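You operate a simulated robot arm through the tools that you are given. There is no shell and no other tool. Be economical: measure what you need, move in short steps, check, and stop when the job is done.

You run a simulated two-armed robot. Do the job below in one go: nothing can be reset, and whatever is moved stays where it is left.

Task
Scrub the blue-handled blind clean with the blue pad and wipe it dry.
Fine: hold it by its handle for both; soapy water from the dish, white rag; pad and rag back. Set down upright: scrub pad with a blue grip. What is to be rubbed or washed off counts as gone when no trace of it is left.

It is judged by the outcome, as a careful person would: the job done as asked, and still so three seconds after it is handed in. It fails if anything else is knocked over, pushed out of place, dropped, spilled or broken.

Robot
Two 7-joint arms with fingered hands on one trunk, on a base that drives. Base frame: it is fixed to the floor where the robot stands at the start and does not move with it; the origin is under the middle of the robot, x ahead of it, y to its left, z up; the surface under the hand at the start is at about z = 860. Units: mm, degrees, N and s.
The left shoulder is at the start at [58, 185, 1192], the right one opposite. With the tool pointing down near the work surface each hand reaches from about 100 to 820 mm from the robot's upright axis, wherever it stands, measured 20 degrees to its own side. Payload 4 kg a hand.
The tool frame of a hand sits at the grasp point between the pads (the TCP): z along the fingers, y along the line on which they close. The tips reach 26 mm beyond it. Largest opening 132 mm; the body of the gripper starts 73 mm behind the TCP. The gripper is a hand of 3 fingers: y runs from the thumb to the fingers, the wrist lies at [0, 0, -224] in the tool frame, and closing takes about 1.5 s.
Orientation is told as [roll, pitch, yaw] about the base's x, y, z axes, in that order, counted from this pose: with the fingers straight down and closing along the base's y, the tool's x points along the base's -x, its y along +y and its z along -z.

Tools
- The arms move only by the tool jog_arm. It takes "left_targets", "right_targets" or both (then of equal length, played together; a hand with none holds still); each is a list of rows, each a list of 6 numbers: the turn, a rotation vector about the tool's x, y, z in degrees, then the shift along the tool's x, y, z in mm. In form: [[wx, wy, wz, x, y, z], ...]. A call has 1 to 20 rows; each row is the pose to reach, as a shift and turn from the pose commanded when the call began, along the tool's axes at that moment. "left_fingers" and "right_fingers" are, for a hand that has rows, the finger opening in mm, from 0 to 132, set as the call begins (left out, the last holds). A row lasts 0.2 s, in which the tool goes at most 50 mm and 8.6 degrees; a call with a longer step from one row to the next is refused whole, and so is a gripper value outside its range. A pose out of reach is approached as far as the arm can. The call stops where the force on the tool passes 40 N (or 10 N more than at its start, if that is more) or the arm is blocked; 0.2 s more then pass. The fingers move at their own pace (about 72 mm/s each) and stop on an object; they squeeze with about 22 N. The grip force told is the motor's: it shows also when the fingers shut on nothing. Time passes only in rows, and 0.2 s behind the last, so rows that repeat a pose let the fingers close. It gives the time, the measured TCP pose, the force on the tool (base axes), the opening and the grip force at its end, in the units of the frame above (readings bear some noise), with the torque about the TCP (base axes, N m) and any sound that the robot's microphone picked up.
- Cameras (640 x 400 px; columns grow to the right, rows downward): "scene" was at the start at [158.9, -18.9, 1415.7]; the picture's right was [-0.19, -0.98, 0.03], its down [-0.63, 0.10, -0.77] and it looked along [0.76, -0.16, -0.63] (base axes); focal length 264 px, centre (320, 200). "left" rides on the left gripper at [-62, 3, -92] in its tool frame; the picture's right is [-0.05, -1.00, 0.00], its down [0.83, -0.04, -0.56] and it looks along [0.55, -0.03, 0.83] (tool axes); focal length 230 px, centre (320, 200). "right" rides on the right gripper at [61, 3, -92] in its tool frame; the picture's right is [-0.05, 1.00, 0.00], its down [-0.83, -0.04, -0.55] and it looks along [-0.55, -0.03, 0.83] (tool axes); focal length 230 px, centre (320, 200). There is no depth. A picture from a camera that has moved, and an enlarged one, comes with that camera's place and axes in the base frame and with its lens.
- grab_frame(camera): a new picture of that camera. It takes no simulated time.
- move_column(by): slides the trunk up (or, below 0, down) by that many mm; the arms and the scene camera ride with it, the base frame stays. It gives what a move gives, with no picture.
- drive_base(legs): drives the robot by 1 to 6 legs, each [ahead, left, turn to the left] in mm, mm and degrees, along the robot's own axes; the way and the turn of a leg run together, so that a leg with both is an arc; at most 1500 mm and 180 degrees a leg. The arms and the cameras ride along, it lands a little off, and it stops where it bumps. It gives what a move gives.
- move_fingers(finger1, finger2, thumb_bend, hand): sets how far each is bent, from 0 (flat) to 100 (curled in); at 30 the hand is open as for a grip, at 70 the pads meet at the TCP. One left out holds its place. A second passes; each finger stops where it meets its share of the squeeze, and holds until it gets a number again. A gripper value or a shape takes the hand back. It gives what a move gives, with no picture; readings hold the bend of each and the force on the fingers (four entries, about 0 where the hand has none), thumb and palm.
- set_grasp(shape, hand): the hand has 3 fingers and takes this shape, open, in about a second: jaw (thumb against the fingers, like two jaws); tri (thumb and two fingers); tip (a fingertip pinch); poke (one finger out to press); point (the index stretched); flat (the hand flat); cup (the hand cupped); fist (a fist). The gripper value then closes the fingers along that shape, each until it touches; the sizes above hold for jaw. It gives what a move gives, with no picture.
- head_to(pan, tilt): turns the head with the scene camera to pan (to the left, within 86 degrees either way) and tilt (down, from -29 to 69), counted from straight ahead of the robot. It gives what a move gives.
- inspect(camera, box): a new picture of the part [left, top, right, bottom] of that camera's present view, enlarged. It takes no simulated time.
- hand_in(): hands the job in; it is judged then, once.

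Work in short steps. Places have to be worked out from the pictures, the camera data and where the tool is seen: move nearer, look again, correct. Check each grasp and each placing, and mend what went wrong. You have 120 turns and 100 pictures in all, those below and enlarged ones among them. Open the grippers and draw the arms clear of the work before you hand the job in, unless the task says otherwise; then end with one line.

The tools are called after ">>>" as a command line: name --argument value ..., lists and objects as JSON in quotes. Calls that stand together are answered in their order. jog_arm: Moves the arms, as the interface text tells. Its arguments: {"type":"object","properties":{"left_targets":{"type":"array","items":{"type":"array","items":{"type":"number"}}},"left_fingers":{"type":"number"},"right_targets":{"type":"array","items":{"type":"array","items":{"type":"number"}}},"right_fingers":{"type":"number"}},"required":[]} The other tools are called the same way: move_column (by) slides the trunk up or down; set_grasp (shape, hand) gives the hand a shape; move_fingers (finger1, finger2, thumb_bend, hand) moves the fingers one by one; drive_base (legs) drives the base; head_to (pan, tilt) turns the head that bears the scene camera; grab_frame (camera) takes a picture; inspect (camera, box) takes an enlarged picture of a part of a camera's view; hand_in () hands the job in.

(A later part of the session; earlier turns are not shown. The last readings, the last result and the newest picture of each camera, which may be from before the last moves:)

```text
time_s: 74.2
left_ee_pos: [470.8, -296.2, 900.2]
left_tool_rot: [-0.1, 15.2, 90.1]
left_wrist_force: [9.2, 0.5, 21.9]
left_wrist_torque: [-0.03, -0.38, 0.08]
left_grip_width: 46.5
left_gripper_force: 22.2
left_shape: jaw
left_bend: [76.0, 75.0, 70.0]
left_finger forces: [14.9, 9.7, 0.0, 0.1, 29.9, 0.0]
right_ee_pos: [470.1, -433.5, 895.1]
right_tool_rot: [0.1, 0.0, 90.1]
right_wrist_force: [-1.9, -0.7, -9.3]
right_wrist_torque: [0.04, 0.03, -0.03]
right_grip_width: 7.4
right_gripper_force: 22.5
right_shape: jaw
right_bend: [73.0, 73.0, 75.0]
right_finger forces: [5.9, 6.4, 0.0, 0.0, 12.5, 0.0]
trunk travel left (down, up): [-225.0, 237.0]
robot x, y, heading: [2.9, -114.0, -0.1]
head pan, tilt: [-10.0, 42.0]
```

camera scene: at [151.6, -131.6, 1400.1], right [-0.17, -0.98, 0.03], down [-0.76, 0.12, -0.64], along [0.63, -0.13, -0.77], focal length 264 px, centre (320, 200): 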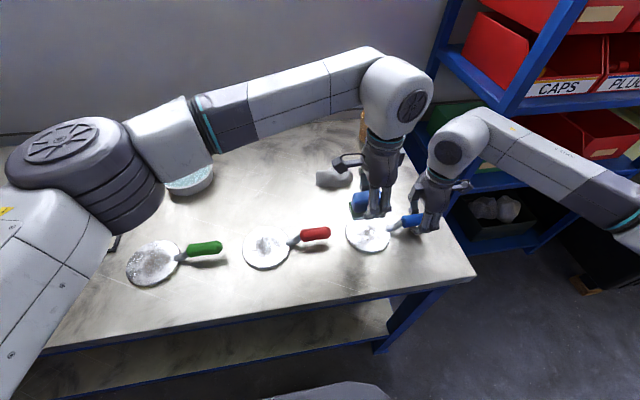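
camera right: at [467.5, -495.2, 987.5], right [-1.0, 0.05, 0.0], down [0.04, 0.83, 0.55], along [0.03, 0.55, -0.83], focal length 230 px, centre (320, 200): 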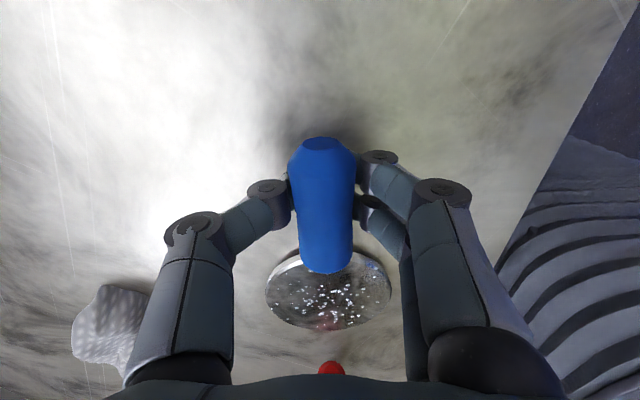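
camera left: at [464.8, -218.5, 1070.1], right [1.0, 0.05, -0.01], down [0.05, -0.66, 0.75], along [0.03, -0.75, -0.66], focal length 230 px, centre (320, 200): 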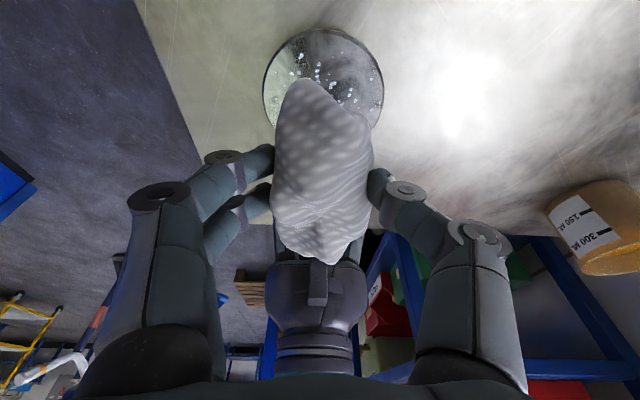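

Firm contact that pass. Lift the rag aside and inspect the disc.

>>> jog_arm --left_targets '[[0, 0, 0, 6, 0, -24], [0, 0, 0, 16, 0, -60], [0, 0, 0, 26, 35, -90], [0, 0, 0, 36, 70, -120], [0, 0, 0, 40, 105, -145], [0, 0, 0, 40, 110, -145]]'

>>> grab_frame --camera "left"

>>> inspect --camera "right" --box '[250, 230, 410, 330]'

>>> inspect --camera "scene" --box '[320, 180, 440, 255]'

```text
time_s: 75.6
left_ee_pos: [360.5, -297.5, 1048.0]
left_tool_rot: [0.1, 15.0, 90.1]
left_wrist_force: [0.5, -0.1, -1.0]
left_wrist_torque: [0.01, 0.01, -0.03]
left_grip_width: 44.3
left_gripper_force: 22.1
left_shape: jaw
left_bend: [74.0, 74.0, 70.0]
left_finger forces: [10.4, 11.0, 0.0, 0.0, 20.9, 0.0]
right_ee_pos: [470.6, -432.5, 893.3]
right_tool_rot: [0.1, 0.0, 90.0]
right_wrist_force: [-0.1, 0.6, -3.0]
right_wrist_torque: [0.03, 0.03, 0.0]
right_grip_width: 7.7
right_gripper_force: 22.2
right_shape: jaw
right_bend: [73.0, 73.0, 75.0]
right_finger forces: [4.8, 4.9, 0.0, 0.0, 10.3, 0.0]
trunk travel left (down, up): [-225.0, 237.0]
robot x, y, heading: [0.4, -117.4, 0.2]
head pan, tilt: [-10.0, 42.0]
```

```text
45 pictures are left
camera left: at [358.0, -215.8, 1120.1], right [1.0, 0.05, -0.01], down [0.05, -0.66, 0.75], along [0.03, -0.75, -0.66], focal length 230 px, centre (320, 200)
```

left: 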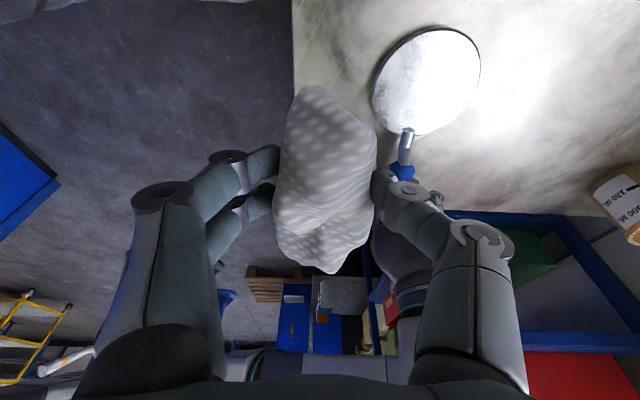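

```text
4.00 times, centred on (330, 280) of right
camera zoom: at [468.0, -496.0, 986.8], right [-1.0, 0.05, 0.0], down [0.04, 0.83, 0.56], along [0.03, 0.55, -0.83], focal length 920 px, centre (280, -120)
```

zoom: 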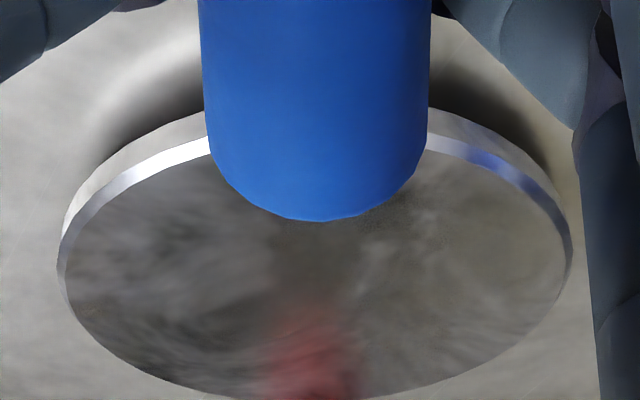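

```text
5.33 times, centred on (380, 218) of scene
camera zoom: at [151.5, -132.3, 1400.1], right [-0.17, -0.98, 0.02], down [-0.76, 0.12, -0.64], along [0.63, -0.13, -0.77], focal length 1409 px, centre (0, 107)
```

zoom: 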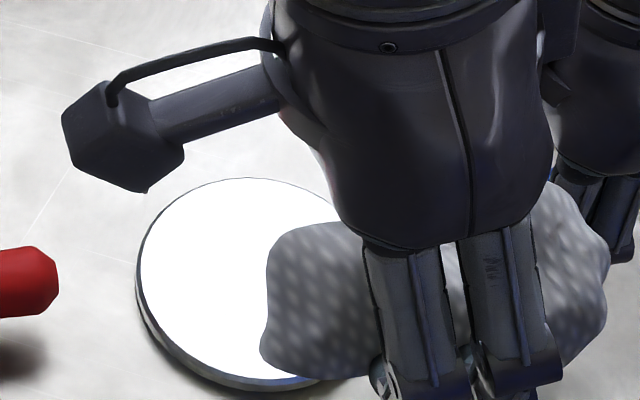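

Disc looks clean and dry; there's a tiny darker speckle near the stem in the right view, so I zoom in the left camera.

>>> inspect --camera "left" --box '[360, 20, 490, 145]'

>>> inspect --camera "right" --box '[290, 265, 390, 328]'

```text
3.20 times, centred on (425, 82) of left
camera zoom: at [358.0, -215.8, 1120.1], right [1.0, 0.05, -0.01], down [0.05, -0.66, 0.75], along [0.03, -0.75, -0.66], focal length 736 px, centre (-16, 576)
```

zoom: 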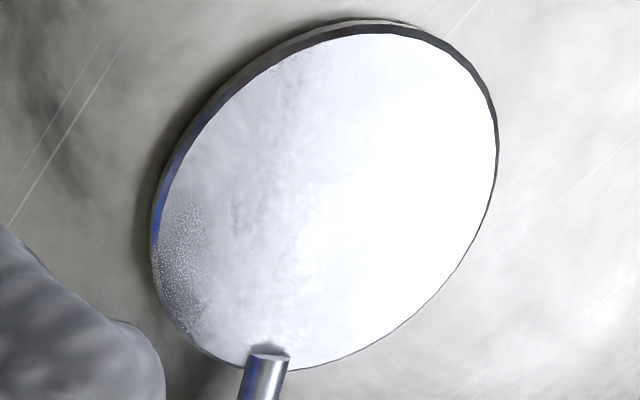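

```text
6.35 times, centred on (340, 296) of right
camera zoom: at [468.0, -496.0, 986.8], right [-1.0, 0.05, 0.0], down [0.04, 0.83, 0.56], along [0.03, 0.55, -0.83], focal length 1461 px, centre (193, -413)
```

zoom: 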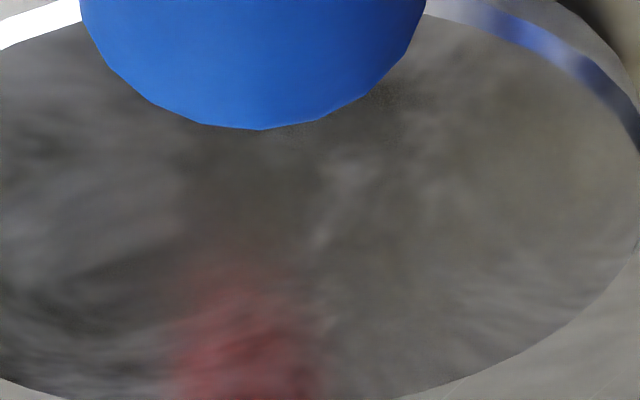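

I carry the rag back over its place (still held) so that the scene camera sees the whole disc.

>>> jog_arm --left_targets '[[0, 0, 0, -5, -40, 0], [0, 0, 0, -10, -80, 0], [0, 0, 0, -18, -120, 0], [0, 0, 0, -25, -160, 0], [0, 0, 0, -32, -200, 0], [0, 0, 0, -38, -240, 5], [0, 0, 0, -44, -275, 15], [0, 0, 0, -49.6, -299.5, 36.4], [0, 0, 0, -49.6, -299.5, 36.4]]'

>>> inspect --camera "scene" --box '[330, 200, 420, 256]'

>>> grab_frame --camera "left"

>>> inspect --camera "right" --box '[250, 230, 410, 330]'

```text
time_s: 77.6
left_ee_pos: [659.5, -262.5, 999.5]
left_tool_rot: [0.0, 15.0, 90.1]
left_wrist_force: [-0.2, 0.2, 0.5]
left_wrist_torque: [0.02, 0.02, -0.01]
left_grip_width: 44.0
left_gripper_force: 22.0
left_shape: jaw
left_bend: [74.0, 74.0, 70.0]
left_finger forces: [10.2, 10.9, 0.0, 0.1, 20.7, 0.0]
right_ee_pos: [468.4, -433.2, 893.8]
right_tool_rot: [0.0, 0.0, 90.0]
right_wrist_force: [-0.3, -0.5, -2.9]
right_wrist_torque: [0.0, 0.04, -0.01]
right_grip_width: 7.3
right_gripper_force: 21.5
right_shape: jaw
right_bend: [73.0, 73.0, 75.0]
right_finger forces: [4.7, 5.0, 0.1, 0.1, 10.3, 0.1]
trunk travel left (down, up): [-225.0, 237.0]
robot x, y, heading: [-4.2, -118.2, 0.2]
head pan, tilt: [-10.0, 42.0]
```

```text
7.11 times, centred on (375, 228) of scene
camera zoom: at [150.6, -132.1, 1400.3], right [-0.17, -0.98, 0.02], down [-0.76, 0.12, -0.64], along [0.63, -0.13, -0.77], focal length 1878 px, centre (-71, 1)
```

zoom: 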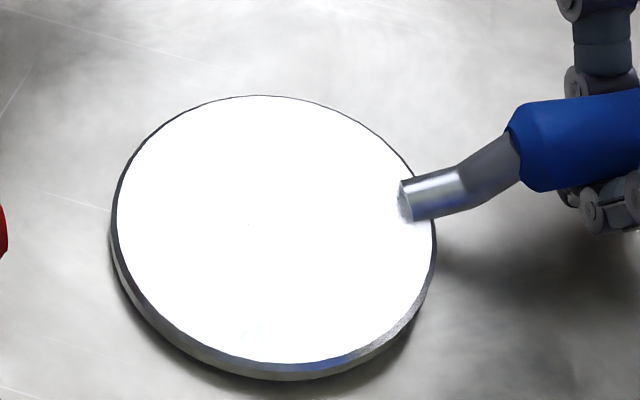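

```text
39 pictures are left
camera left: at [655.9, -180.0, 1072.9], right [1.0, 0.05, -0.01], down [0.04, -0.66, 0.75], along [0.03, -0.75, -0.66], focal length 230 px, centre (320, 200)
```

left: 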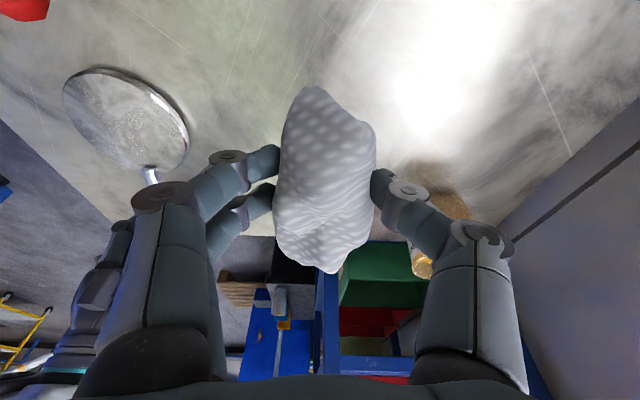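

```text
4.00 times, centred on (330, 280) of right
camera zoom: at [467.5, -495.8, 987.4], right [-1.0, 0.05, 0.0], down [0.04, 0.83, 0.56], along [0.03, 0.55, -0.83], focal length 920 px, centre (280, -120)
```

zoom: 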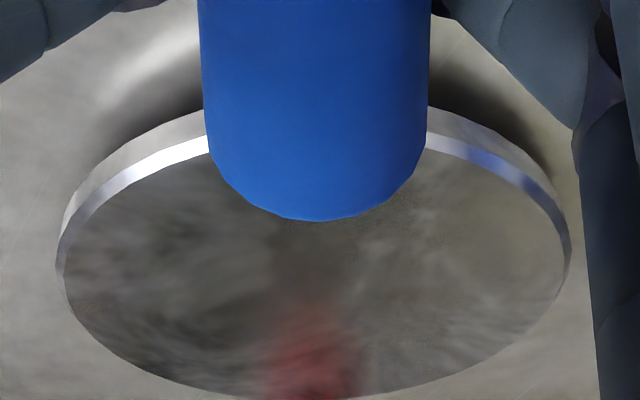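

Scene view shows pure clean metal save perhaps a pinprick; I zoom the left view of the disc.

>>> inspect --camera "left" --box '[50, 55, 200, 185]'

>>> inspect --camera "scene" --box '[350, 215, 390, 240]'

```text
3.08 times, centred on (125, 120) of left
camera zoom: at [655.9, -180.0, 1072.9], right [1.0, 0.05, -0.01], down [0.04, -0.66, 0.75], along [0.03, -0.75, -0.66], focal length 708 px, centre (920, 446)
```

zoom: 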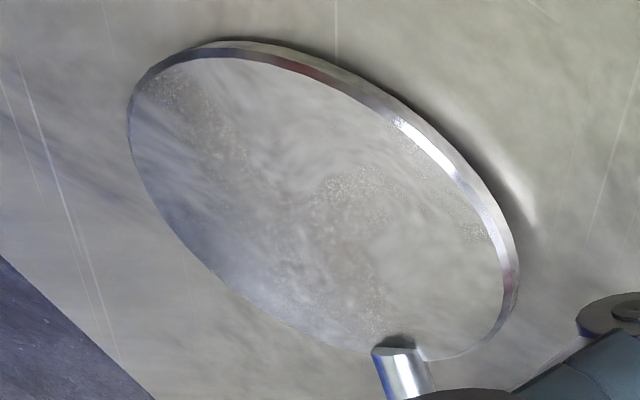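

```text
16.00 times, centred on (370, 228) of scene
camera zoom: at [150.6, -132.1, 1400.3], right [-0.17, -0.98, 0.02], down [-0.76, 0.12, -0.64], along [0.63, -0.13, -0.77], focal length 4226 px, centre (-480, -240)
```

zoom: 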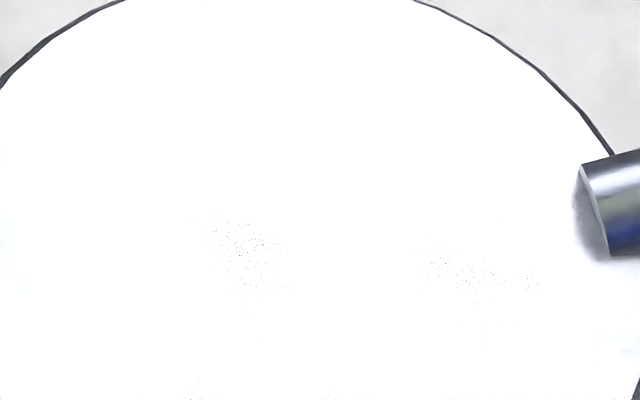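

Faint speckles remain exactly where the dirt was, so a trace is left. I'll put the rag back, then re-wet the pad and scrub harder. First lower the rag to its spot.

>>> jog_arm --left_targets '[[0, 0, 0, -11, 0, 36], [0, 0, 0, -22, 0, 72], [0, 0, 0, -28, 0, 92], [0, 0, 0, -30.4, 0, 100], [0, 0, 0, -31, 0, 102], [0, 0, 0, -31.5, 0, 104]]'

```text
time_s: 79.0
left_ee_pos: [659.9, -256.6, 891.5]
left_tool_rot: [0.0, 15.1, 90.1]
left_wrist_force: [0.0, -0.2, -0.2]
left_wrist_torque: [-0.02, 0.01, 0.0]
left_grip_width: 44.0
left_gripper_force: 21.9
left_shape: jaw
left_bend: [74.0, 74.0, 70.0]
left_finger forces: [10.1, 10.7, 0.0, 0.0, 20.7, 0.1]
right_ee_pos: [471.8, -434.0, 894.5]
right_tool_rot: [0.1, 0.0, 90.0]
right_wrist_force: [0.6, -0.1, -4.2]
right_wrist_torque: [0.02, 0.02, 0.0]
right_grip_width: 7.6
right_gripper_force: 21.3
right_shape: jaw
right_bend: [73.0, 73.0, 75.0]
right_finger forces: [4.8, 4.9, 0.0, 0.0, 10.2, 0.1]
trunk travel left (down, up): [-225.0, 237.0]
robot x, y, heading: [3.2, -114.5, 0.0]
head pan, tilt: [-10.0, 42.0]
```

Lower a bit more, with y nudged −2.

>>> jog_arm --left_targets '[[0, 0, 0, 1.7, 0, 1.5], [0, 0, 0, 1.5, 0, 2.4], [0, 0, 0, 1.2, 0, 3.4], [0, 0, 0, 1.2, 0, 3.4]]'

```text
time_s: 80.0
left_ee_pos: [660.4, -259.9, 889.5]
left_tool_rot: [0.0, 14.9, 90.1]
left_wrist_force: [0.3, 0.8, 6.0]
left_wrist_torque: [0.15, 0.1, 0.05]
left_grip_width: 43.9
left_gripper_force: 22.5
left_shape: jaw
left_bend: [74.0, 74.0, 70.0]
left_finger forces: [14.9, 10.0, 0.0, 0.1, 21.0, 0.0]
right_ee_pos: [469.1, -434.8, 894.3]
right_tool_rot: [0.1, 0.0, 90.0]
right_wrist_force: [0.5, -0.6, -3.4]
right_wrist_torque: [-0.02, 0.04, -0.01]
right_grip_width: 7.3
right_gripper_force: 22.4
right_shape: jaw
right_bend: [73.0, 73.0, 75.0]
right_finger forces: [4.7, 5.1, 0.0, 0.0, 10.2, 0.1]
trunk travel left (down, up): [-225.0, 237.0]
robot x, y, heading: [1.2, -118.9, 0.0]
head pan, tilt: [-10.0, 42.0]
```

Rag is down (6 N). Release, rise, and return to upright over the pad's place.

>>> jog_arm --left_targets '[[0, 0, 0, 0, 0, 0], [0, 0, 0, 0, 0, 0], [0, 0, 0, 0, 0, 0], [0, 0, 0, 0, 0, 0], [0, 0, 0, 0, 0, 0], [0, 0, 0, 0, 0, 0], [0, 0, 0, 0, 0, -30], [0, 0, 0, 0, 0, -65], [0, 0, 0, 0, 0, -100], [0, 0, 0, -40, 0, -115], [0, -8, 0, -85, 0, -130], [0, -15, 0, -130, 0, -142], [0, -15, 0, -148, 0, -147]]' --left_fingers 110

>>> grab_frame --camera "left"

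>>> inspect --camera "scene" --box '[220, 140, 380, 240]'

```text
time_s: 82.8
left_ee_pos: [662.3, -77.3, 995.3]
left_tool_rot: [0.2, 0.0, 90.1]
left_wrist_force: [-0.6, -0.8, 0.7]
left_wrist_torque: [0.0, -0.02, -0.01]
left_grip_width: 109.8
left_gripper_force: 0.0
left_shape: jaw
left_bend: [56.0, 56.0, 52.0]
left_finger forces: [0.1, 0.0, 0.0, 0.0, 0.0, 0.0]
right_ee_pos: [470.2, -433.5, 893.7]
right_tool_rot: [0.2, 0.0, 90.0]
right_wrist_force: [-0.9, 1.3, -4.2]
right_wrist_torque: [-0.04, 0.05, -0.02]
right_grip_width: 7.3
right_gripper_force: 21.9
right_shape: jaw
right_bend: [73.0, 73.0, 75.0]
right_finger forces: [4.8, 5.0, 0.0, 0.0, 10.2, 0.0]
trunk travel left (down, up): [-225.0, 237.0]
robot x, y, heading: [-1.9, -115.4, 0.3]
head pan, tilt: [-10.0, 42.0]
```

```text
35 pictures are left
camera left: at [659.2, -16.4, 1085.9], right [1.0, 0.05, 0.0], down [0.04, -0.83, 0.55], along [0.03, -0.55, -0.83], focal length 230 px, centre (320, 200)
```

left: 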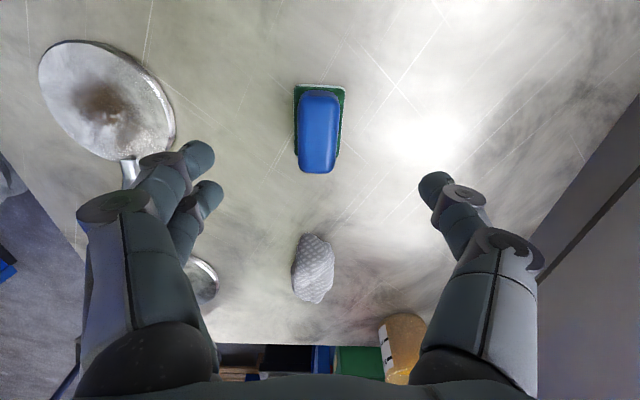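

```text
4.00 times, centred on (300, 190) of scene
camera zoom: at [151.1, -131.9, 1400.2], right [-0.17, -0.98, 0.03], down [-0.76, 0.12, -0.64], along [0.63, -0.13, -0.77], focal length 1056 px, centre (400, 240)
```

zoom: 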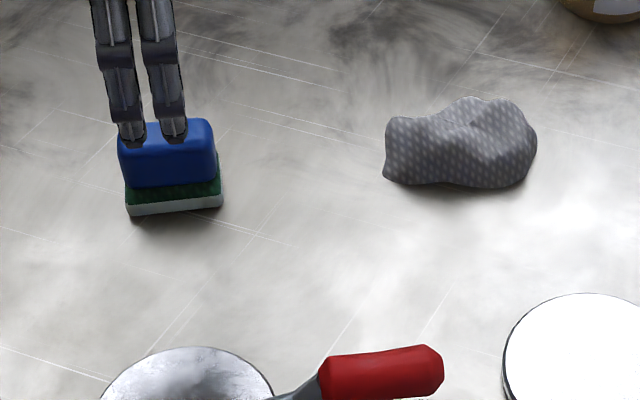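

Rag is back within a few mm. Pick the pad again: descend to z≈901 and close, lift.

>>> jog_arm --left_targets '[[0, 0, 0, 0, 2, 40], [0, 0, 0, 0, 2, 75], [0, 0, 0, 0, 2, 94], [0, 0, 0, 0, 2, 94]]' --left_fingers 95

>>> jog_arm --left_targets '[[0, 0, 0, 0, 0, 0], [0, 0, 0, 0, 0, 0], [0, 0, 0, 0, 0, 0], [0, 0, 0, 0, 0, 0], [0, 0, 0, 0, 0, 0], [0, 0, 0, 0, 0, 0], [0, 0, 0, 0, 0, 0], [0, 0, 0, 0, 0, 0], [0, 0, 0, 0, 0, -30], [0, 0, 0, 0, 0, -70], [0, 0, 0, 0, 0, -110]]' --left_fingers 0

>>> grab_frame --camera "left"

```text
time_s: 83.8
left_ee_pos: [658.7, -77.2, 898.4]
left_tool_rot: [0.0, -0.1, 90.2]
left_wrist_force: [-0.6, -0.5, -0.9]
left_wrist_torque: [-0.03, 0.02, 0.01]
left_grip_width: 95.4
left_gripper_force: 0.0
left_shape: jaw
left_bend: [66.0, 66.0, 63.0]
left_finger forces: [0.0, 0.0, 0.0, 0.0, 0.0, 0.0]
right_ee_pos: [470.4, -434.5, 893.5]
right_tool_rot: [0.0, 0.0, 90.0]
right_wrist_force: [0.4, -0.1, -3.9]
right_wrist_torque: [-0.01, 0.02, 0.01]
right_grip_width: 7.2
right_gripper_force: 21.7
right_shape: jaw
right_bend: [73.0, 73.0, 75.0]
right_finger forces: [4.8, 5.1, 0.1, 0.0, 10.0, 0.0]
trunk travel left (down, up): [-225.0, 237.0]
robot x, y, heading: [-2.0, -115.6, 0.0]
head pan, tilt: [-10.0, 42.0]
```

```text
time_s: 86.2
left_ee_pos: [654.9, -76.4, 1011.8]
left_tool_rot: [0.0, 0.0, 90.1]
left_wrist_force: [-0.2, 0.8, 0.2]
left_wrist_torque: [0.0, 0.03, 0.0]
left_grip_width: 29.4
left_gripper_force: 22.3
left_shape: jaw
left_bend: [73.0, 73.0, 70.0]
left_finger forces: [9.4, 9.5, 0.1, 0.0, 22.3, 0.1]
right_ee_pos: [470.6, -433.6, 892.9]
right_tool_rot: [0.0, 0.0, 90.1]
right_wrist_force: [-0.4, -0.4, -3.7]
right_wrist_torque: [-0.02, 0.05, 0.0]
right_grip_width: 7.4
right_gripper_force: 22.3
right_shape: jaw
right_bend: [73.0, 73.0, 75.0]
right_finger forces: [4.8, 5.0, 0.0, 0.0, 10.0, 0.0]
trunk travel left (down, up): [-225.0, 237.0]
robot x, y, heading: [0.1, -114.4, -0.1]
head pan, tilt: [-10.0, 42.0]
```

```text
33 pictures are left
camera left: at [652.4, -16.2, 1103.3], right [1.0, 0.05, 0.0], down [0.04, -0.83, 0.55], along [0.03, -0.55, -0.83], focal length 230 px, centre (320, 200)
```

left: 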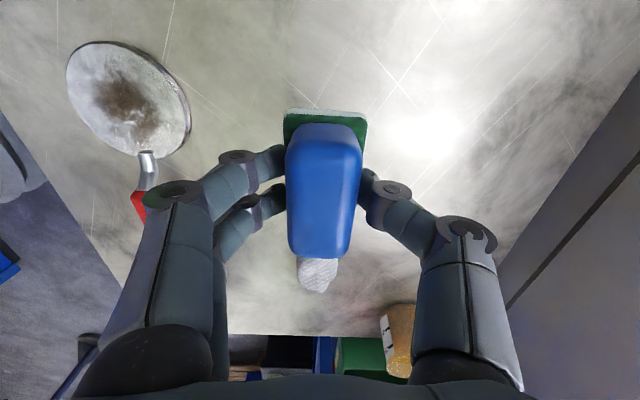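

Pad held. Move over the dish.

>>> jog_arm --left_targets '[[0, 0, 0, -40, -13, 0], [0, 0, 0, -80, -26, 0], [0, 0, 0, -120, -39, 0], [0, 0, 0, -160, -52, 0], [0, 0, 0, -200, -65, 0], [0, 0, 0, -200, -65, 0]]'

```text
time_s: 87.6
left_ee_pos: [720.1, 121.1, 1007.6]
left_tool_rot: [0.1, 0.0, 90.1]
left_wrist_force: [0.6, 0.9, -0.3]
left_wrist_torque: [-0.02, 0.01, -0.02]
left_grip_width: 29.3
left_gripper_force: 21.9
left_shape: jaw
left_bend: [73.0, 73.0, 70.0]
left_finger forces: [9.3, 9.4, 0.0, 0.0, 22.4, 0.0]
right_ee_pos: [471.2, -433.3, 894.4]
right_tool_rot: [0.1, 0.0, 90.0]
right_wrist_force: [-0.3, 1.6, -4.4]
right_wrist_torque: [-0.04, -0.02, -0.01]
right_grip_width: 7.5
right_gripper_force: 22.6
right_shape: jaw
right_bend: [73.0, 73.0, 75.0]
right_finger forces: [4.8, 5.0, 0.0, 0.0, 10.0, 0.1]
trunk travel left (down, up): [-225.0, 237.0]
robot x, y, heading: [1.1, -114.4, -0.1]
head pan, tilt: [-10.0, 42.0]
```

Centred over the dish. Dip, soak, lift and drain.

>>> jog_arm --left_targets '[[0, 0, 0, 0, 0, 40], [0, 0, 0, 0, 0, 75], [0, 0, 0, 0, 0, 92], [0, 0, 0, 0, 0, 98], [0, 0, 0, 0, 0, 98], [0, 0, 0, 0, 0, 98], [0, 0, 0, 0, 0, 98], [0, 0, 0, 0, 0, 98], [0, 0, 0, 0, 0, 70], [0, 0, 0, 0, 0, 35], [0, 0, 0, 0, 0, 0], [0, 0, 0, 0, 0, 0], [0, 0, 0, 0, 0, 0], [0, 0, 0, 0, 0, 0]]'

>>> jog_arm --left_targets '[[0, 0, 0, 37, 22, 0], [0, 0, 0, 75, 44, 0], [0, 0, 0, 112, 66, 0], [0, 0, 0, 150, 88, 0], [0, 0, 0, 188, 110, 0], [0, 0, 0, 226, 132, 0], [0, 0, 0, 264, 154, 0], [0, 0, 0, 302, 176, 0], [0, 0, 0, 340, 198, 0], [0, 0, 0, 376, 220, 0], [0, 0, 0, 405, 240, 10], [0, 0, 0, 430, 250, 30], [0, 0, 0, 435, 250, 60], [0, 0, 0, 435, 250, 85], [0, 0, 0, 435, 250, 91]]'

```text
time_s: 90.6
left_ee_pos: [720.1, 122.2, 1010.3]
left_tool_rot: [0.0, 0.0, 90.1]
left_wrist_force: [0.4, -0.3, -0.1]
left_wrist_torque: [0.02, 0.03, 0.0]
left_grip_width: 29.5
left_gripper_force: 22.0
left_shape: jaw
left_bend: [73.0, 73.0, 70.0]
left_finger forces: [9.1, 9.1, 0.0, 0.0, 22.7, 0.0]
right_ee_pos: [469.2, -433.9, 893.8]
right_tool_rot: [0.1, 0.0, 90.0]
right_wrist_force: [0.0, -0.6, -3.0]
right_wrist_torque: [0.01, 0.01, -0.01]
right_grip_width: 7.1
right_gripper_force: 21.4
right_shape: jaw
right_bend: [73.0, 73.0, 75.0]
right_finger forces: [4.8, 5.1, 0.1, 0.0, 9.8, 0.1]
trunk travel left (down, up): [-225.0, 237.0]
robot x, y, heading: [-0.6, -116.0, -0.1]
head pan, tilt: [-10.0, 42.0]
```

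```text
time_s: 93.8
left_ee_pos: [472.3, -315.4, 919.4]
left_tool_rot: [0.0, 0.1, 90.0]
left_wrist_force: [-0.7, -0.6, 0.5]
left_wrist_torque: [0.01, 0.02, 0.01]
left_grip_width: 29.1
left_gripper_force: 22.0
left_shape: jaw
left_bend: [73.0, 73.0, 70.0]
left_finger forces: [9.0, 9.0, 0.0, 0.0, 22.5, 0.0]
right_ee_pos: [470.9, -433.5, 893.8]
right_tool_rot: [0.1, 0.0, 90.0]
right_wrist_force: [0.6, -0.5, -2.8]
right_wrist_torque: [-0.02, 0.05, 0.04]
right_grip_width: 7.1
right_gripper_force: 21.9
right_shape: jaw
right_bend: [73.0, 73.0, 75.0]
right_finger forces: [4.8, 5.0, 0.0, 0.0, 9.9, 0.1]
trunk travel left (down, up): [-225.0, 237.0]
robot x, y, heading: [-0.6, -112.2, -0.0]
head pan, tilt: [-10.0, 42.0]
```

Over the disc at 919; lower to firm contact.

>>> jog_arm --left_targets '[[0, 0, 0, 0, 0, 3], [0, 0, 0, 0, 0, 6], [0, 0, 0, 0, 0, 8], [0, 0, 0, 0, 0, 9], [0, 0, 0, 0, 0, 10], [0, 0, 0, 0, 0, 10]]'

```text
time_s: 94.9
left_ee_pos: [472.7, -315.1, 913.5]
left_tool_rot: [0.1, 0.4, 90.2]
left_wrist_force: [-2.9, 3.2, 18.1]
left_wrist_torque: [0.04, 0.51, -0.05]
left_grip_width: 31.0
left_gripper_force: 22.0
left_shape: jaw
left_bend: [73.0, 74.0, 71.0]
left_finger forces: [11.7, 20.4, 0.0, 0.0, 24.8, 0.1]
right_ee_pos: [469.4, -434.3, 892.1]
right_tool_rot: [0.3, 0.2, 90.0]
right_wrist_force: [1.2, -0.3, -9.1]
right_wrist_torque: [0.02, 0.0, -0.06]
right_grip_width: 6.8
right_gripper_force: 22.5
right_shape: jaw
right_bend: [73.0, 73.0, 74.0]
right_finger forces: [6.3, 5.8, 0.0, 0.0, 11.7, 0.1]
trunk travel left (down, up): [-225.0, 237.0]
robot x, y, heading: [2.3, -116.9, 0.0]
head pan, tilt: [-10.0, 42.0]
stopped in row 5 (left hand): the force on the tool passed its limit at 42 N (the readings are from after the stop); the commanded pose is now the measured one
```

18 N. Dense raster scrub over the whole disc.

>>> jog_arm --left_targets '[[0, 0, 0, 6, 14, 0], [0, 0, 0, 11, 28, 0], [0, 0, 0, 11, 14, 0], [0, 0, 0, 11, 0, 0], [0, 0, 0, 11, -14, 0], [0, 0, 0, 10, -28, 0], [0, 0, 0, 2, -32, 0.5], [0, 0, 0, 2, -16, 0.5], [0, 0, 0, 2, 0, 0.5], [0, 0, 0, 2, 16, 0.5], [0, 0, 0, 2, 34, 0.5], [0, 0, 0, -8, 32, 0.5], [0, 0, 0, -8, 16, 0.5], [0, 0, 0, -8, 0, 0.5], [0, 0, 0, -8, -16, 0.5], [0, 0, 0, -8, -32, 0.5], [0, 0, 0, -18, -22, 0.5], [0, 0, 0, -18, -6, 0.5], [0, 0, 0, -18, 10, 0.5], [0, 0, 0, -16, 24, 0.5]]'

>>> jog_arm --left_targets '[[0, 0, 0, 12, -6, 1], [0, 0, 0, 24, -12, 1], [0, 0, 0, 26, -18, 1], [0, 0, 0, 12, -20, 1], [0, 0, 0, 0, -18, 1], [0, 0, 0, 10, -28, 1.5], [0, 0, 0, 24, -30, 1.5], [0, 0, 0, 28, -36, 1.5], [0, 0, 0, 12, -40, 1.5], [0, 0, 0, 0, -36, 1.5], [0, 0, 0, 14, -30, 1.5], [0, 0, 0, 27, -22, 1.5], [0, 0, 0, 27, -6, 1.5], [0, 0, 0, 27, 6, 1.5], [0, 0, 0, 12, 6, 1.5], [0, 0, 0, 16, -10, 1.5], [0, 0, 0, 16, -26, 1.5], [0, 0, 0, 16, -42, 1.5], [0, 0, 0, 20, -30, 1.5], [0, 0, 0, 16, -24, 1.5]]'

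```text
time_s: 99.1
left_ee_pos: [451.0, -298.3, 912.6]
left_tool_rot: [0.0, 0.3, 90.2]
left_wrist_force: [8.8, 4.1, 31.8]
left_wrist_torque: [-0.15, -0.55, 0.13]
left_grip_width: 33.4
left_gripper_force: 22.1
left_shape: jaw
left_bend: [74.0, 75.0, 71.0]
left_finger forces: [8.3, 19.9, 0.0, 0.0, 43.8, 0.0]
right_ee_pos: [468.5, -434.2, 893.6]
right_tool_rot: [0.1, 0.1, 89.9]
right_wrist_force: [-2.3, -3.2, -10.4]
right_wrist_torque: [-0.01, -0.03, 0.01]
right_grip_width: 6.4
right_gripper_force: 22.0
right_shape: jaw
right_bend: [73.0, 73.0, 74.0]
right_finger forces: [7.0, 7.3, 0.0, 0.1, 11.2, 0.0]
trunk travel left (down, up): [-225.0, 237.0]
robot x, y, heading: [0.7, -114.9, 0.0]
head pan, tilt: [-10.0, 42.0]
```

```text
time_s: 99.7
left_ee_pos: [455.0, -317.7, 913.9]
left_tool_rot: [0.5, 0.3, 89.9]
left_wrist_force: [-4.9, 4.4, 19.5]
left_wrist_torque: [0.1, 0.52, -0.01]
left_grip_width: 31.2
left_gripper_force: 22.1
left_shape: jaw
left_bend: [73.0, 74.0, 72.0]
left_finger forces: [12.2, 20.6, 0.1, 0.1, 25.3, 0.1]
right_ee_pos: [469.3, -435.3, 891.1]
right_tool_rot: [0.2, 0.2, 89.9]
right_wrist_force: [1.4, -0.6, -10.0]
right_wrist_torque: [0.02, -0.03, 0.02]
right_grip_width: 6.4
right_gripper_force: 22.4
right_shape: jaw
right_bend: [73.0, 73.0, 74.0]
right_finger forces: [6.8, 6.1, 0.0, 0.0, 11.8, 0.1]
trunk travel left (down, up): [-225.0, 237.0]
robot x, y, heading: [-5.2, -115.9, 0.1]
head pan, tilt: [-10.0, 42.0]
stopped in row 2 (left hand): the force on the tool passed its limit at 45 N (the readings are from after the stop); the commanded pose is now the measured one
```

Pressed a bit hard and stopped; continue from here (19 N) at constant height.

>>> jog_arm --left_targets '[[0, 0, 0, 6, 2, -0.5], [0, 0, 0, -8, 4, -0.5], [0, 0, 0, -18, 2, -0.5], [0, 0, 0, -20, -8, -0.5], [0, 0, 0, -6, -8, -0.5], [0, 0, 0, 6, -8, -0.5], [0, 0, 0, 8, -16, -0.5], [0, 0, 0, -6, -16, -0.5], [0, 0, 0, -20, -16, -0.5], [0, 0, 0, -20, -24, -0.5], [0, 0, 0, -6, -24, -0.5], [0, 0, 0, 7, -24, -0.5], [0, 0, 0, 6, -34, -0.5], [0, 0, 0, -8, -36, -0.5], [0, 0, 0, -14, -26, -0.5], [0, 0, 0, -8, -14, -0.5], [0, 0, 0, 0, -4, -0.5], [0, 0, 0, 6, -14, -0.5], [0, 0, 0, 2, -28, -0.5], [0, 0, 0, -4, -15, -0.5]]'

>>> jog_arm --left_targets '[[0, 0, 0, 0, 0, -30], [0, 0, 0, -45, 0, -45], [0, 0, 0, -85, -20, -70], [0, 0, 0, -115, -50, -90], [0, 0, 0, -130, -85, -90], [0, 0, 0, -130, -110, -90]]'

>>> inspect --camera "scene" --box '[350, 215, 390, 240]'

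>>> inspect --camera "right" --box '[250, 230, 410, 330]'

```text
time_s: 103.7
left_ee_pos: [475.2, -322.5, 913.7]
left_tool_rot: [0.7, 0.6, 89.6]
left_wrist_force: [-6.5, 3.8, 19.2]
left_wrist_torque: [0.05, 0.73, -0.03]
left_grip_width: 31.1
left_gripper_force: 22.2
left_shape: jaw
left_bend: [73.0, 74.0, 71.0]
left_finger forces: [15.4, 20.8, 0.0, 0.1, 21.4, 0.0]
right_ee_pos: [469.4, -435.7, 890.6]
right_tool_rot: [0.2, 0.3, 89.9]
right_wrist_force: [1.1, -1.7, -10.3]
right_wrist_torque: [0.02, 0.04, 0.0]
right_grip_width: 6.1
right_gripper_force: 21.9
right_shape: jaw
right_bend: [73.0, 73.0, 74.0]
right_finger forces: [6.5, 5.7, 0.0, 0.1, 12.9, 0.0]
trunk travel left (down, up): [-225.0, 237.0]
robot x, y, heading: [-0.7, -116.3, -0.0]
head pan, tilt: [-10.0, 42.0]
stopped in row 20 (left hand): the force on the tool passed its limit at 41 N (the readings are from after the stop); the commanded pose is now the measured one
```

```text
refused: row 3 steps farther than a row can; nothing moved
```

```text
16.00 times, centred on (370, 228) of scene
camera zoom: at [150.7, -131.7, 1399.9], right [-0.17, -0.98, 0.03], down [-0.76, 0.12, -0.64], along [0.63, -0.13, -0.77], focal length 4226 px, centre (-480, -240)
```

zoom: 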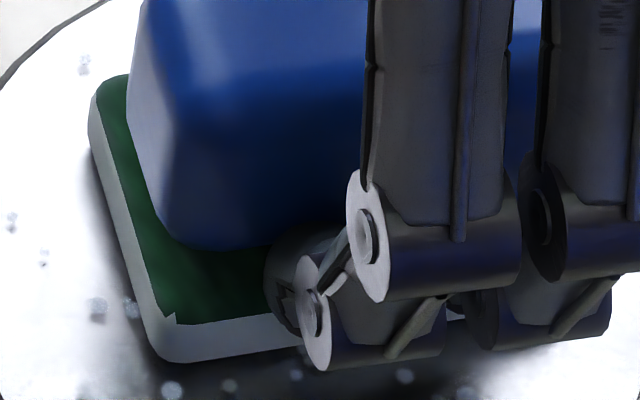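

```text
4.00 times, centred on (330, 280) of right
camera zoom: at [467.2, -496.8, 984.3], right [-1.0, 0.05, 0.0], down [0.05, 0.83, 0.55], along [0.03, 0.55, -0.83], focal length 920 px, centre (280, -120)
```

zoom: 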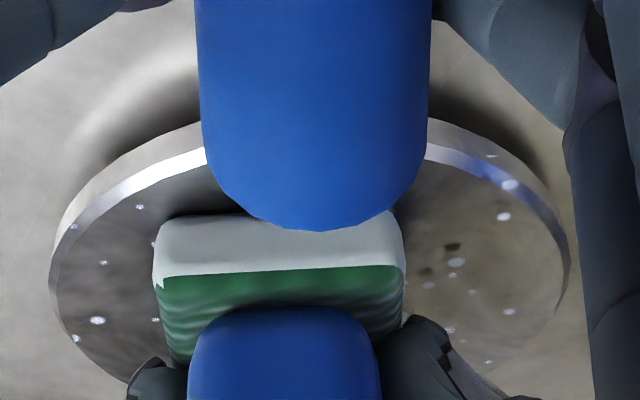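

Lift away with legal step lengths and inspect the disc.

>>> jog_arm --left_targets '[[0, 0, 0, 0, 0, -30], [0, 0, 0, -30, 0, -50], [0, 0, 0, -60, -15, -75], [0, 0, 0, -85, -40, -95], [0, 0, 0, -110, -75, -95], [0, 0, 0, -120, -110, -95]]'

>>> inspect --camera "scene" --box '[340, 205, 410, 250]'

>>> inspect --camera "right" --box '[250, 230, 410, 330]'

```text
time_s: 105.1
left_ee_pos: [590.1, -202.9, 1006.8]
left_tool_rot: [0.6, 0.4, 89.6]
left_wrist_force: [-0.4, 0.2, -0.8]
left_wrist_torque: [0.0, 0.01, 0.02]
left_grip_width: 29.5
left_gripper_force: 22.1
left_shape: jaw
left_bend: [73.0, 73.0, 71.0]
left_finger forces: [9.5, 10.3, 0.0, 0.0, 23.4, 0.1]
right_ee_pos: [470.1, -435.2, 891.9]
right_tool_rot: [0.1, 0.2, 89.9]
right_wrist_force: [0.2, 0.6, -3.9]
right_wrist_torque: [0.0, 0.04, 0.0]
right_grip_width: 6.3
right_gripper_force: 21.9
right_shape: jaw
right_bend: [73.0, 73.0, 74.0]
right_finger forces: [2.0, 5.1, 0.0, 0.1, 10.9, 0.0]
trunk travel left (down, up): [-225.0, 237.0]
robot x, y, heading: [-0.5, -113.6, -0.1]
head pan, tilt: [-10.0, 42.0]
```

```text
8.89 times, centred on (375, 228) of scene
camera zoom: at [151.0, -132.3, 1400.1], right [-0.17, -0.98, 0.02], down [-0.76, 0.12, -0.64], along [0.63, -0.13, -0.77], focal length 2348 px, centre (-169, -44)
```

zoom: 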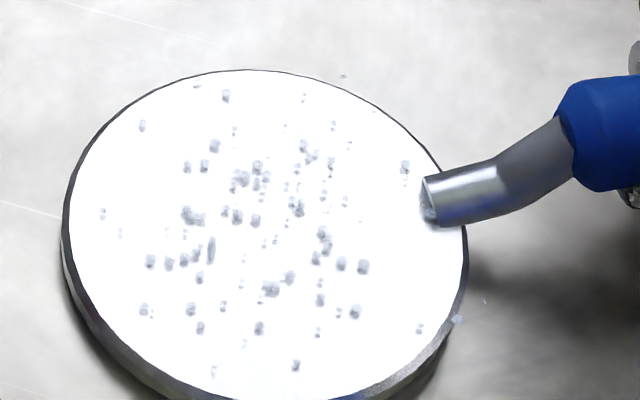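

```text
4.00 times, centred on (330, 280) of right
camera zoom: at [467.7, -496.8, 985.3], right [-1.0, 0.05, 0.0], down [0.05, 0.83, 0.55], along [0.03, 0.55, -0.83], focal length 920 px, centre (280, -120)
```

zoom: 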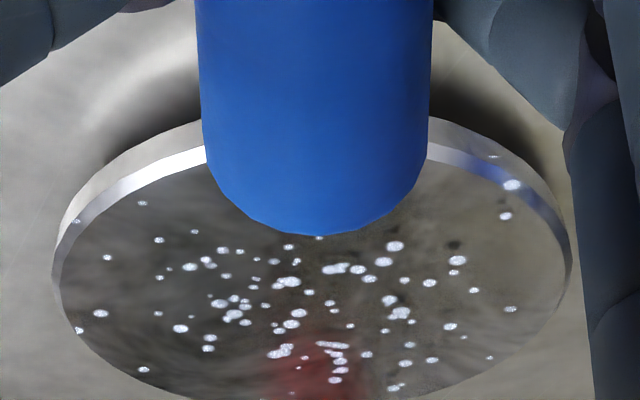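

Wet again and evenly scrubbed. Return the pad to its spot.

>>> jog_arm --left_targets '[[0, 0, 0, -40, -20, 0], [0, 0, 0, -80, -45, 0], [0, 0, 0, -110, -62, 0], [-0.6, 0.4, 0.4, -126, -70, 20], [-0.6, 0.4, 0.4, -126, -70, 60], [-0.6, 0.4, 0.4, -126, -70, 90], [-0.6, 0.4, 0.4, -126, -70, 98], [-0.6, 0.4, 0.4, -126, -70, 98]]'

>>> inspect --camera "scene" --box '[190, 110, 350, 210]'

```text
time_s: 106.9
left_ee_pos: [660.3, -74.2, 903.6]
left_tool_rot: [1.2, 1.0, 89.2]
left_wrist_force: [0.3, 0.3, -0.5]
left_wrist_torque: [0.01, -0.03, 0.0]
left_grip_width: 29.3
left_gripper_force: 22.2
left_shape: jaw
left_bend: [73.0, 73.0, 71.0]
left_finger forces: [9.5, 10.1, 0.0, 0.0, 23.5, 0.1]
right_ee_pos: [470.7, -434.1, 892.6]
right_tool_rot: [0.2, 0.1, 89.9]
right_wrist_force: [0.7, 0.4, -3.3]
right_wrist_torque: [-0.04, 0.0, -0.02]
right_grip_width: 6.2
right_gripper_force: 21.6
right_shape: jaw
right_bend: [73.0, 73.0, 74.0]
right_finger forces: [2.0, 5.2, 0.1, 0.0, 10.8, 0.0]
trunk travel left (down, up): [-225.0, 237.0]
robot x, y, heading: [-1.1, -114.4, -0.3]
head pan, tilt: [-10.0, 42.0]
```

```text
4.00 times, centred on (270, 160) of scene
camera zoom: at [150.5, -131.9, 1400.2], right [-0.17, -0.98, 0.02], down [-0.76, 0.12, -0.64], along [0.63, -0.13, -0.77], focal length 1056 px, centre (520, 360)
```

zoom: 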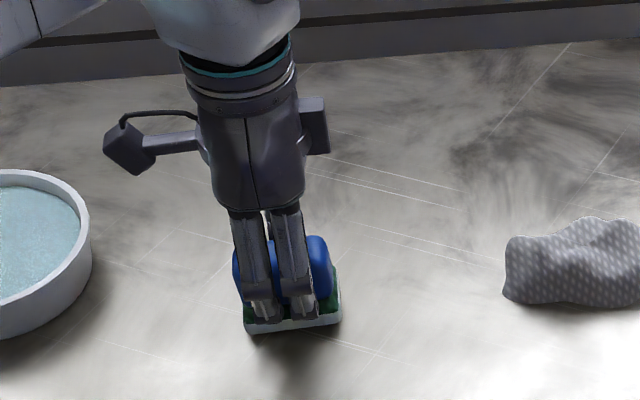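

My small angle correction had the wrong sign; undo it and ease to contact.

>>> jog_arm --left_targets '[[1.2, -0.8, -0.8, 2, 0, 0], [1.2, -0.8, -0.8, 2, 0, 1], [1.2, -0.8, -0.8, 2, 0, 2], [1.2, -0.8, -0.8, 2, 0, 2]]'

```text
time_s: 107.9
left_ee_pos: [658.6, -77.6, 903.7]
left_tool_rot: [0.1, 0.1, 90.0]
left_wrist_force: [0.2, 0.7, 1.9]
left_wrist_torque: [0.09, 0.04, -0.03]
left_grip_width: 29.5
left_gripper_force: 22.0
left_shape: jaw
left_bend: [73.0, 73.0, 71.0]
left_finger forces: [9.5, 9.7, 0.1, 0.0, 23.7, 0.0]
right_ee_pos: [469.3, -434.6, 892.7]
right_tool_rot: [0.1, 0.2, 89.9]
right_wrist_force: [-0.5, 0.6, -3.2]
right_wrist_torque: [0.01, 0.03, -0.03]
right_grip_width: 6.2
right_gripper_force: 21.9
right_shape: jaw
right_bend: [73.0, 73.0, 74.0]
right_finger forces: [2.0, 5.2, 0.0, 0.0, 10.8, 0.1]
trunk travel left (down, up): [-225.0, 237.0]
robot x, y, heading: [1.2, -116.8, -0.1]
head pan, tilt: [-10.0, 42.0]
```

Light contact; press 1 mm more, release, rise, and go above the rag tilted 15°.

>>> jog_arm --left_targets '[[0, 0, 0, 0, 0, 1], [0, 0, 0, 0, 0, 1], [0, 0, 0, 0, 0, 1], [0, 0, 0, 0, 0, 0.5], [0, 0, 0, 0, 0, 0], [0, 0, 0, 0, 0, 0], [0, 0, 0, 0, 0, -30], [0, 0, 0, 0, 0, -70], [0, 0, 0, 0, 0, -105], [0, 0, 0, 45, 0, -105], [0, 8, 0, 90, 0, -105], [0, 15, 0, 135, 0, -105], [0, 15, 0, 182, -1, -100], [0, 15, 0, 182, -1, -100]]' --left_fingers 110

>>> grab_frame --camera "left"

>>> inspect --camera "scene" --box '[220, 140, 380, 240]'

```text
time_s: 110.9
left_ee_pos: [662.0, -262.2, 1008.5]
left_tool_rot: [0.0, 15.4, 90.0]
left_wrist_force: [0.7, 0.1, -0.8]
left_wrist_torque: [-0.04, 0.05, 0.02]
left_grip_width: 110.1
left_gripper_force: 0.1
left_shape: jaw
left_bend: [56.0, 56.0, 52.0]
left_finger forces: [0.1, 0.1, 0.0, 0.1, 0.1, 0.1]
right_ee_pos: [469.7, -434.0, 893.7]
right_tool_rot: [0.1, 0.3, 89.9]
right_wrist_force: [-0.5, -0.8, -3.2]
right_wrist_torque: [0.03, 0.06, 0.01]
right_grip_width: 6.2
right_gripper_force: 21.8
right_shape: jaw
right_bend: [73.0, 73.0, 74.0]
right_finger forces: [1.9, 5.2, 0.1, 0.0, 10.5, 0.0]
trunk travel left (down, up): [-225.0, 237.0]
robot x, y, heading: [-0.0, -113.2, 0.0]
head pan, tilt: [-10.0, 42.0]
```

```text
27 pictures are left
camera left: at [658.5, -178.6, 1080.2], right [1.0, 0.05, -0.01], down [0.04, -0.66, 0.75], along [0.03, -0.75, -0.66], focal length 230 px, centre (320, 200)
```

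left: 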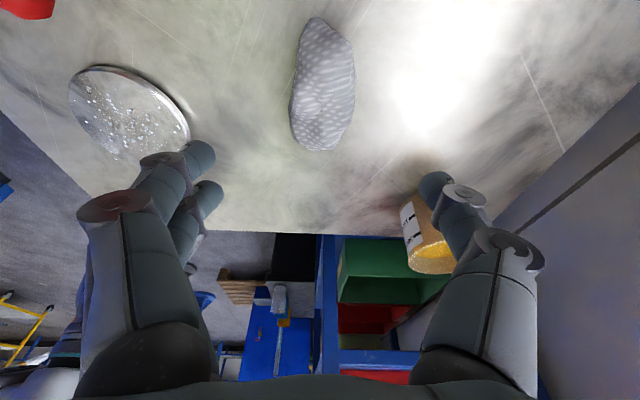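

```text
4.00 times, centred on (300, 190) of scene
camera zoom: at [150.6, -129.9, 1400.2], right [-0.17, -0.98, 0.03], down [-0.76, 0.12, -0.64], along [0.63, -0.13, -0.77], focal length 1056 px, centre (400, 240)
```

zoom: 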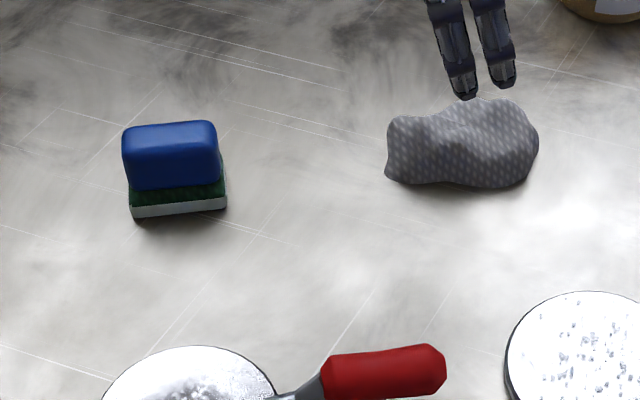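

Pad upright in place; rag under the hand. Descend around the rag and close.

>>> jog_arm --left_targets '[[0, 0, 0, -11, 0, 40], [0, 0, 0, -22, 0, 80], [0, 0, 0, -28, 0, 102], [0, 0, 0, -31.6, 0, 113.7], [0, 0, 0, -31.6, 0, 113.7]]'

>>> jog_arm --left_targets '[[0, 0, 0, 0, 0, 0], [0, 0, 0, 0, 0, 0], [0, 0, 0, 0, 0, 0], [0, 0, 0, 0, 0, 0], [0, 0, 0, 0, 0, 0], [0, 0, 0, 0, 0, 0], [0, 0, 0, 0, 0, 0], [0, 0, 0, 0, 0, 0]]' --left_fingers 0

>>> grab_frame --camera "left"

```text
time_s: 112.1
left_ee_pos: [657.3, -262.4, 888.8]
left_tool_rot: [-0.2, 15.1, 90.0]
left_wrist_force: [3.8, -2.2, 11.7]
left_wrist_torque: [0.06, 0.67, 0.08]
left_grip_width: 109.2
left_gripper_force: 0.1
left_shape: jaw
left_bend: [58.0, 56.0, 52.0]
left_finger forces: [11.9, 0.1, 0.0, 0.0, 0.0, 0.1]
right_ee_pos: [470.7, -434.6, 893.1]
right_tool_rot: [0.0, 0.1, 89.9]
right_wrist_force: [-0.2, 0.8, -3.6]
right_wrist_torque: [-0.03, 0.01, -0.04]
right_grip_width: 6.4
right_gripper_force: 22.2
right_shape: jaw
right_bend: [73.0, 73.0, 74.0]
right_finger forces: [2.0, 5.2, 0.0, 0.0, 10.7, 0.0]
trunk travel left (down, up): [-225.0, 237.0]
robot x, y, heading: [1.0, -112.1, 0.0]
head pan, tilt: [-10.0, 42.0]
```

```text
time_s: 113.9
left_ee_pos: [656.2, -261.2, 889.7]
left_tool_rot: [-0.1, 15.2, 90.0]
left_wrist_force: [-6.5, -0.7, 21.2]
left_wrist_torque: [0.1, 1.24, 0.09]
left_grip_width: 50.6
left_gripper_force: 22.0
left_shape: jaw
left_bend: [72.0, 72.0, 70.0]
left_finger forces: [19.5, 17.7, 0.0, 0.0, 17.9, 0.0]
right_ee_pos: [467.2, -434.2, 894.7]
right_tool_rot: [-0.1, 0.2, 89.9]
right_wrist_force: [0.1, 0.8, -3.0]
right_wrist_torque: [-0.03, 0.03, -0.04]
right_grip_width: 6.3
right_gripper_force: 21.5
right_shape: jaw
right_bend: [73.0, 73.0, 74.0]
right_finger forces: [2.0, 5.1, 0.0, 0.1, 10.9, 0.0]
trunk travel left (down, up): [-225.0, 237.0]
robot x, y, heading: [-1.4, -112.2, 0.1]
head pan, tilt: [-10.0, 42.0]
```

```text
25 pictures are left
camera left: at [654.1, -178.6, 961.4], right [1.0, 0.05, -0.01], down [0.04, -0.66, 0.75], along [0.03, -0.75, -0.66], focal length 230 px, centre (320, 200)
```

left: 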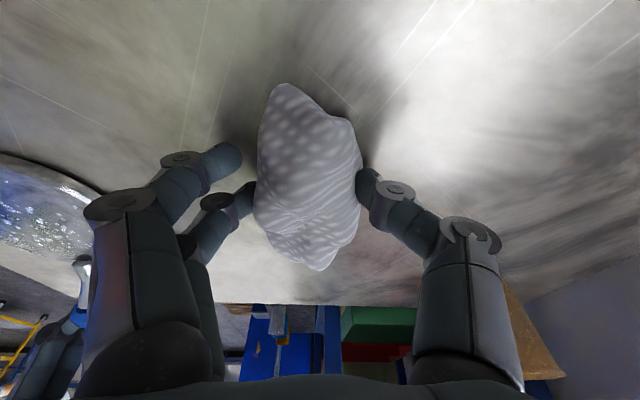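

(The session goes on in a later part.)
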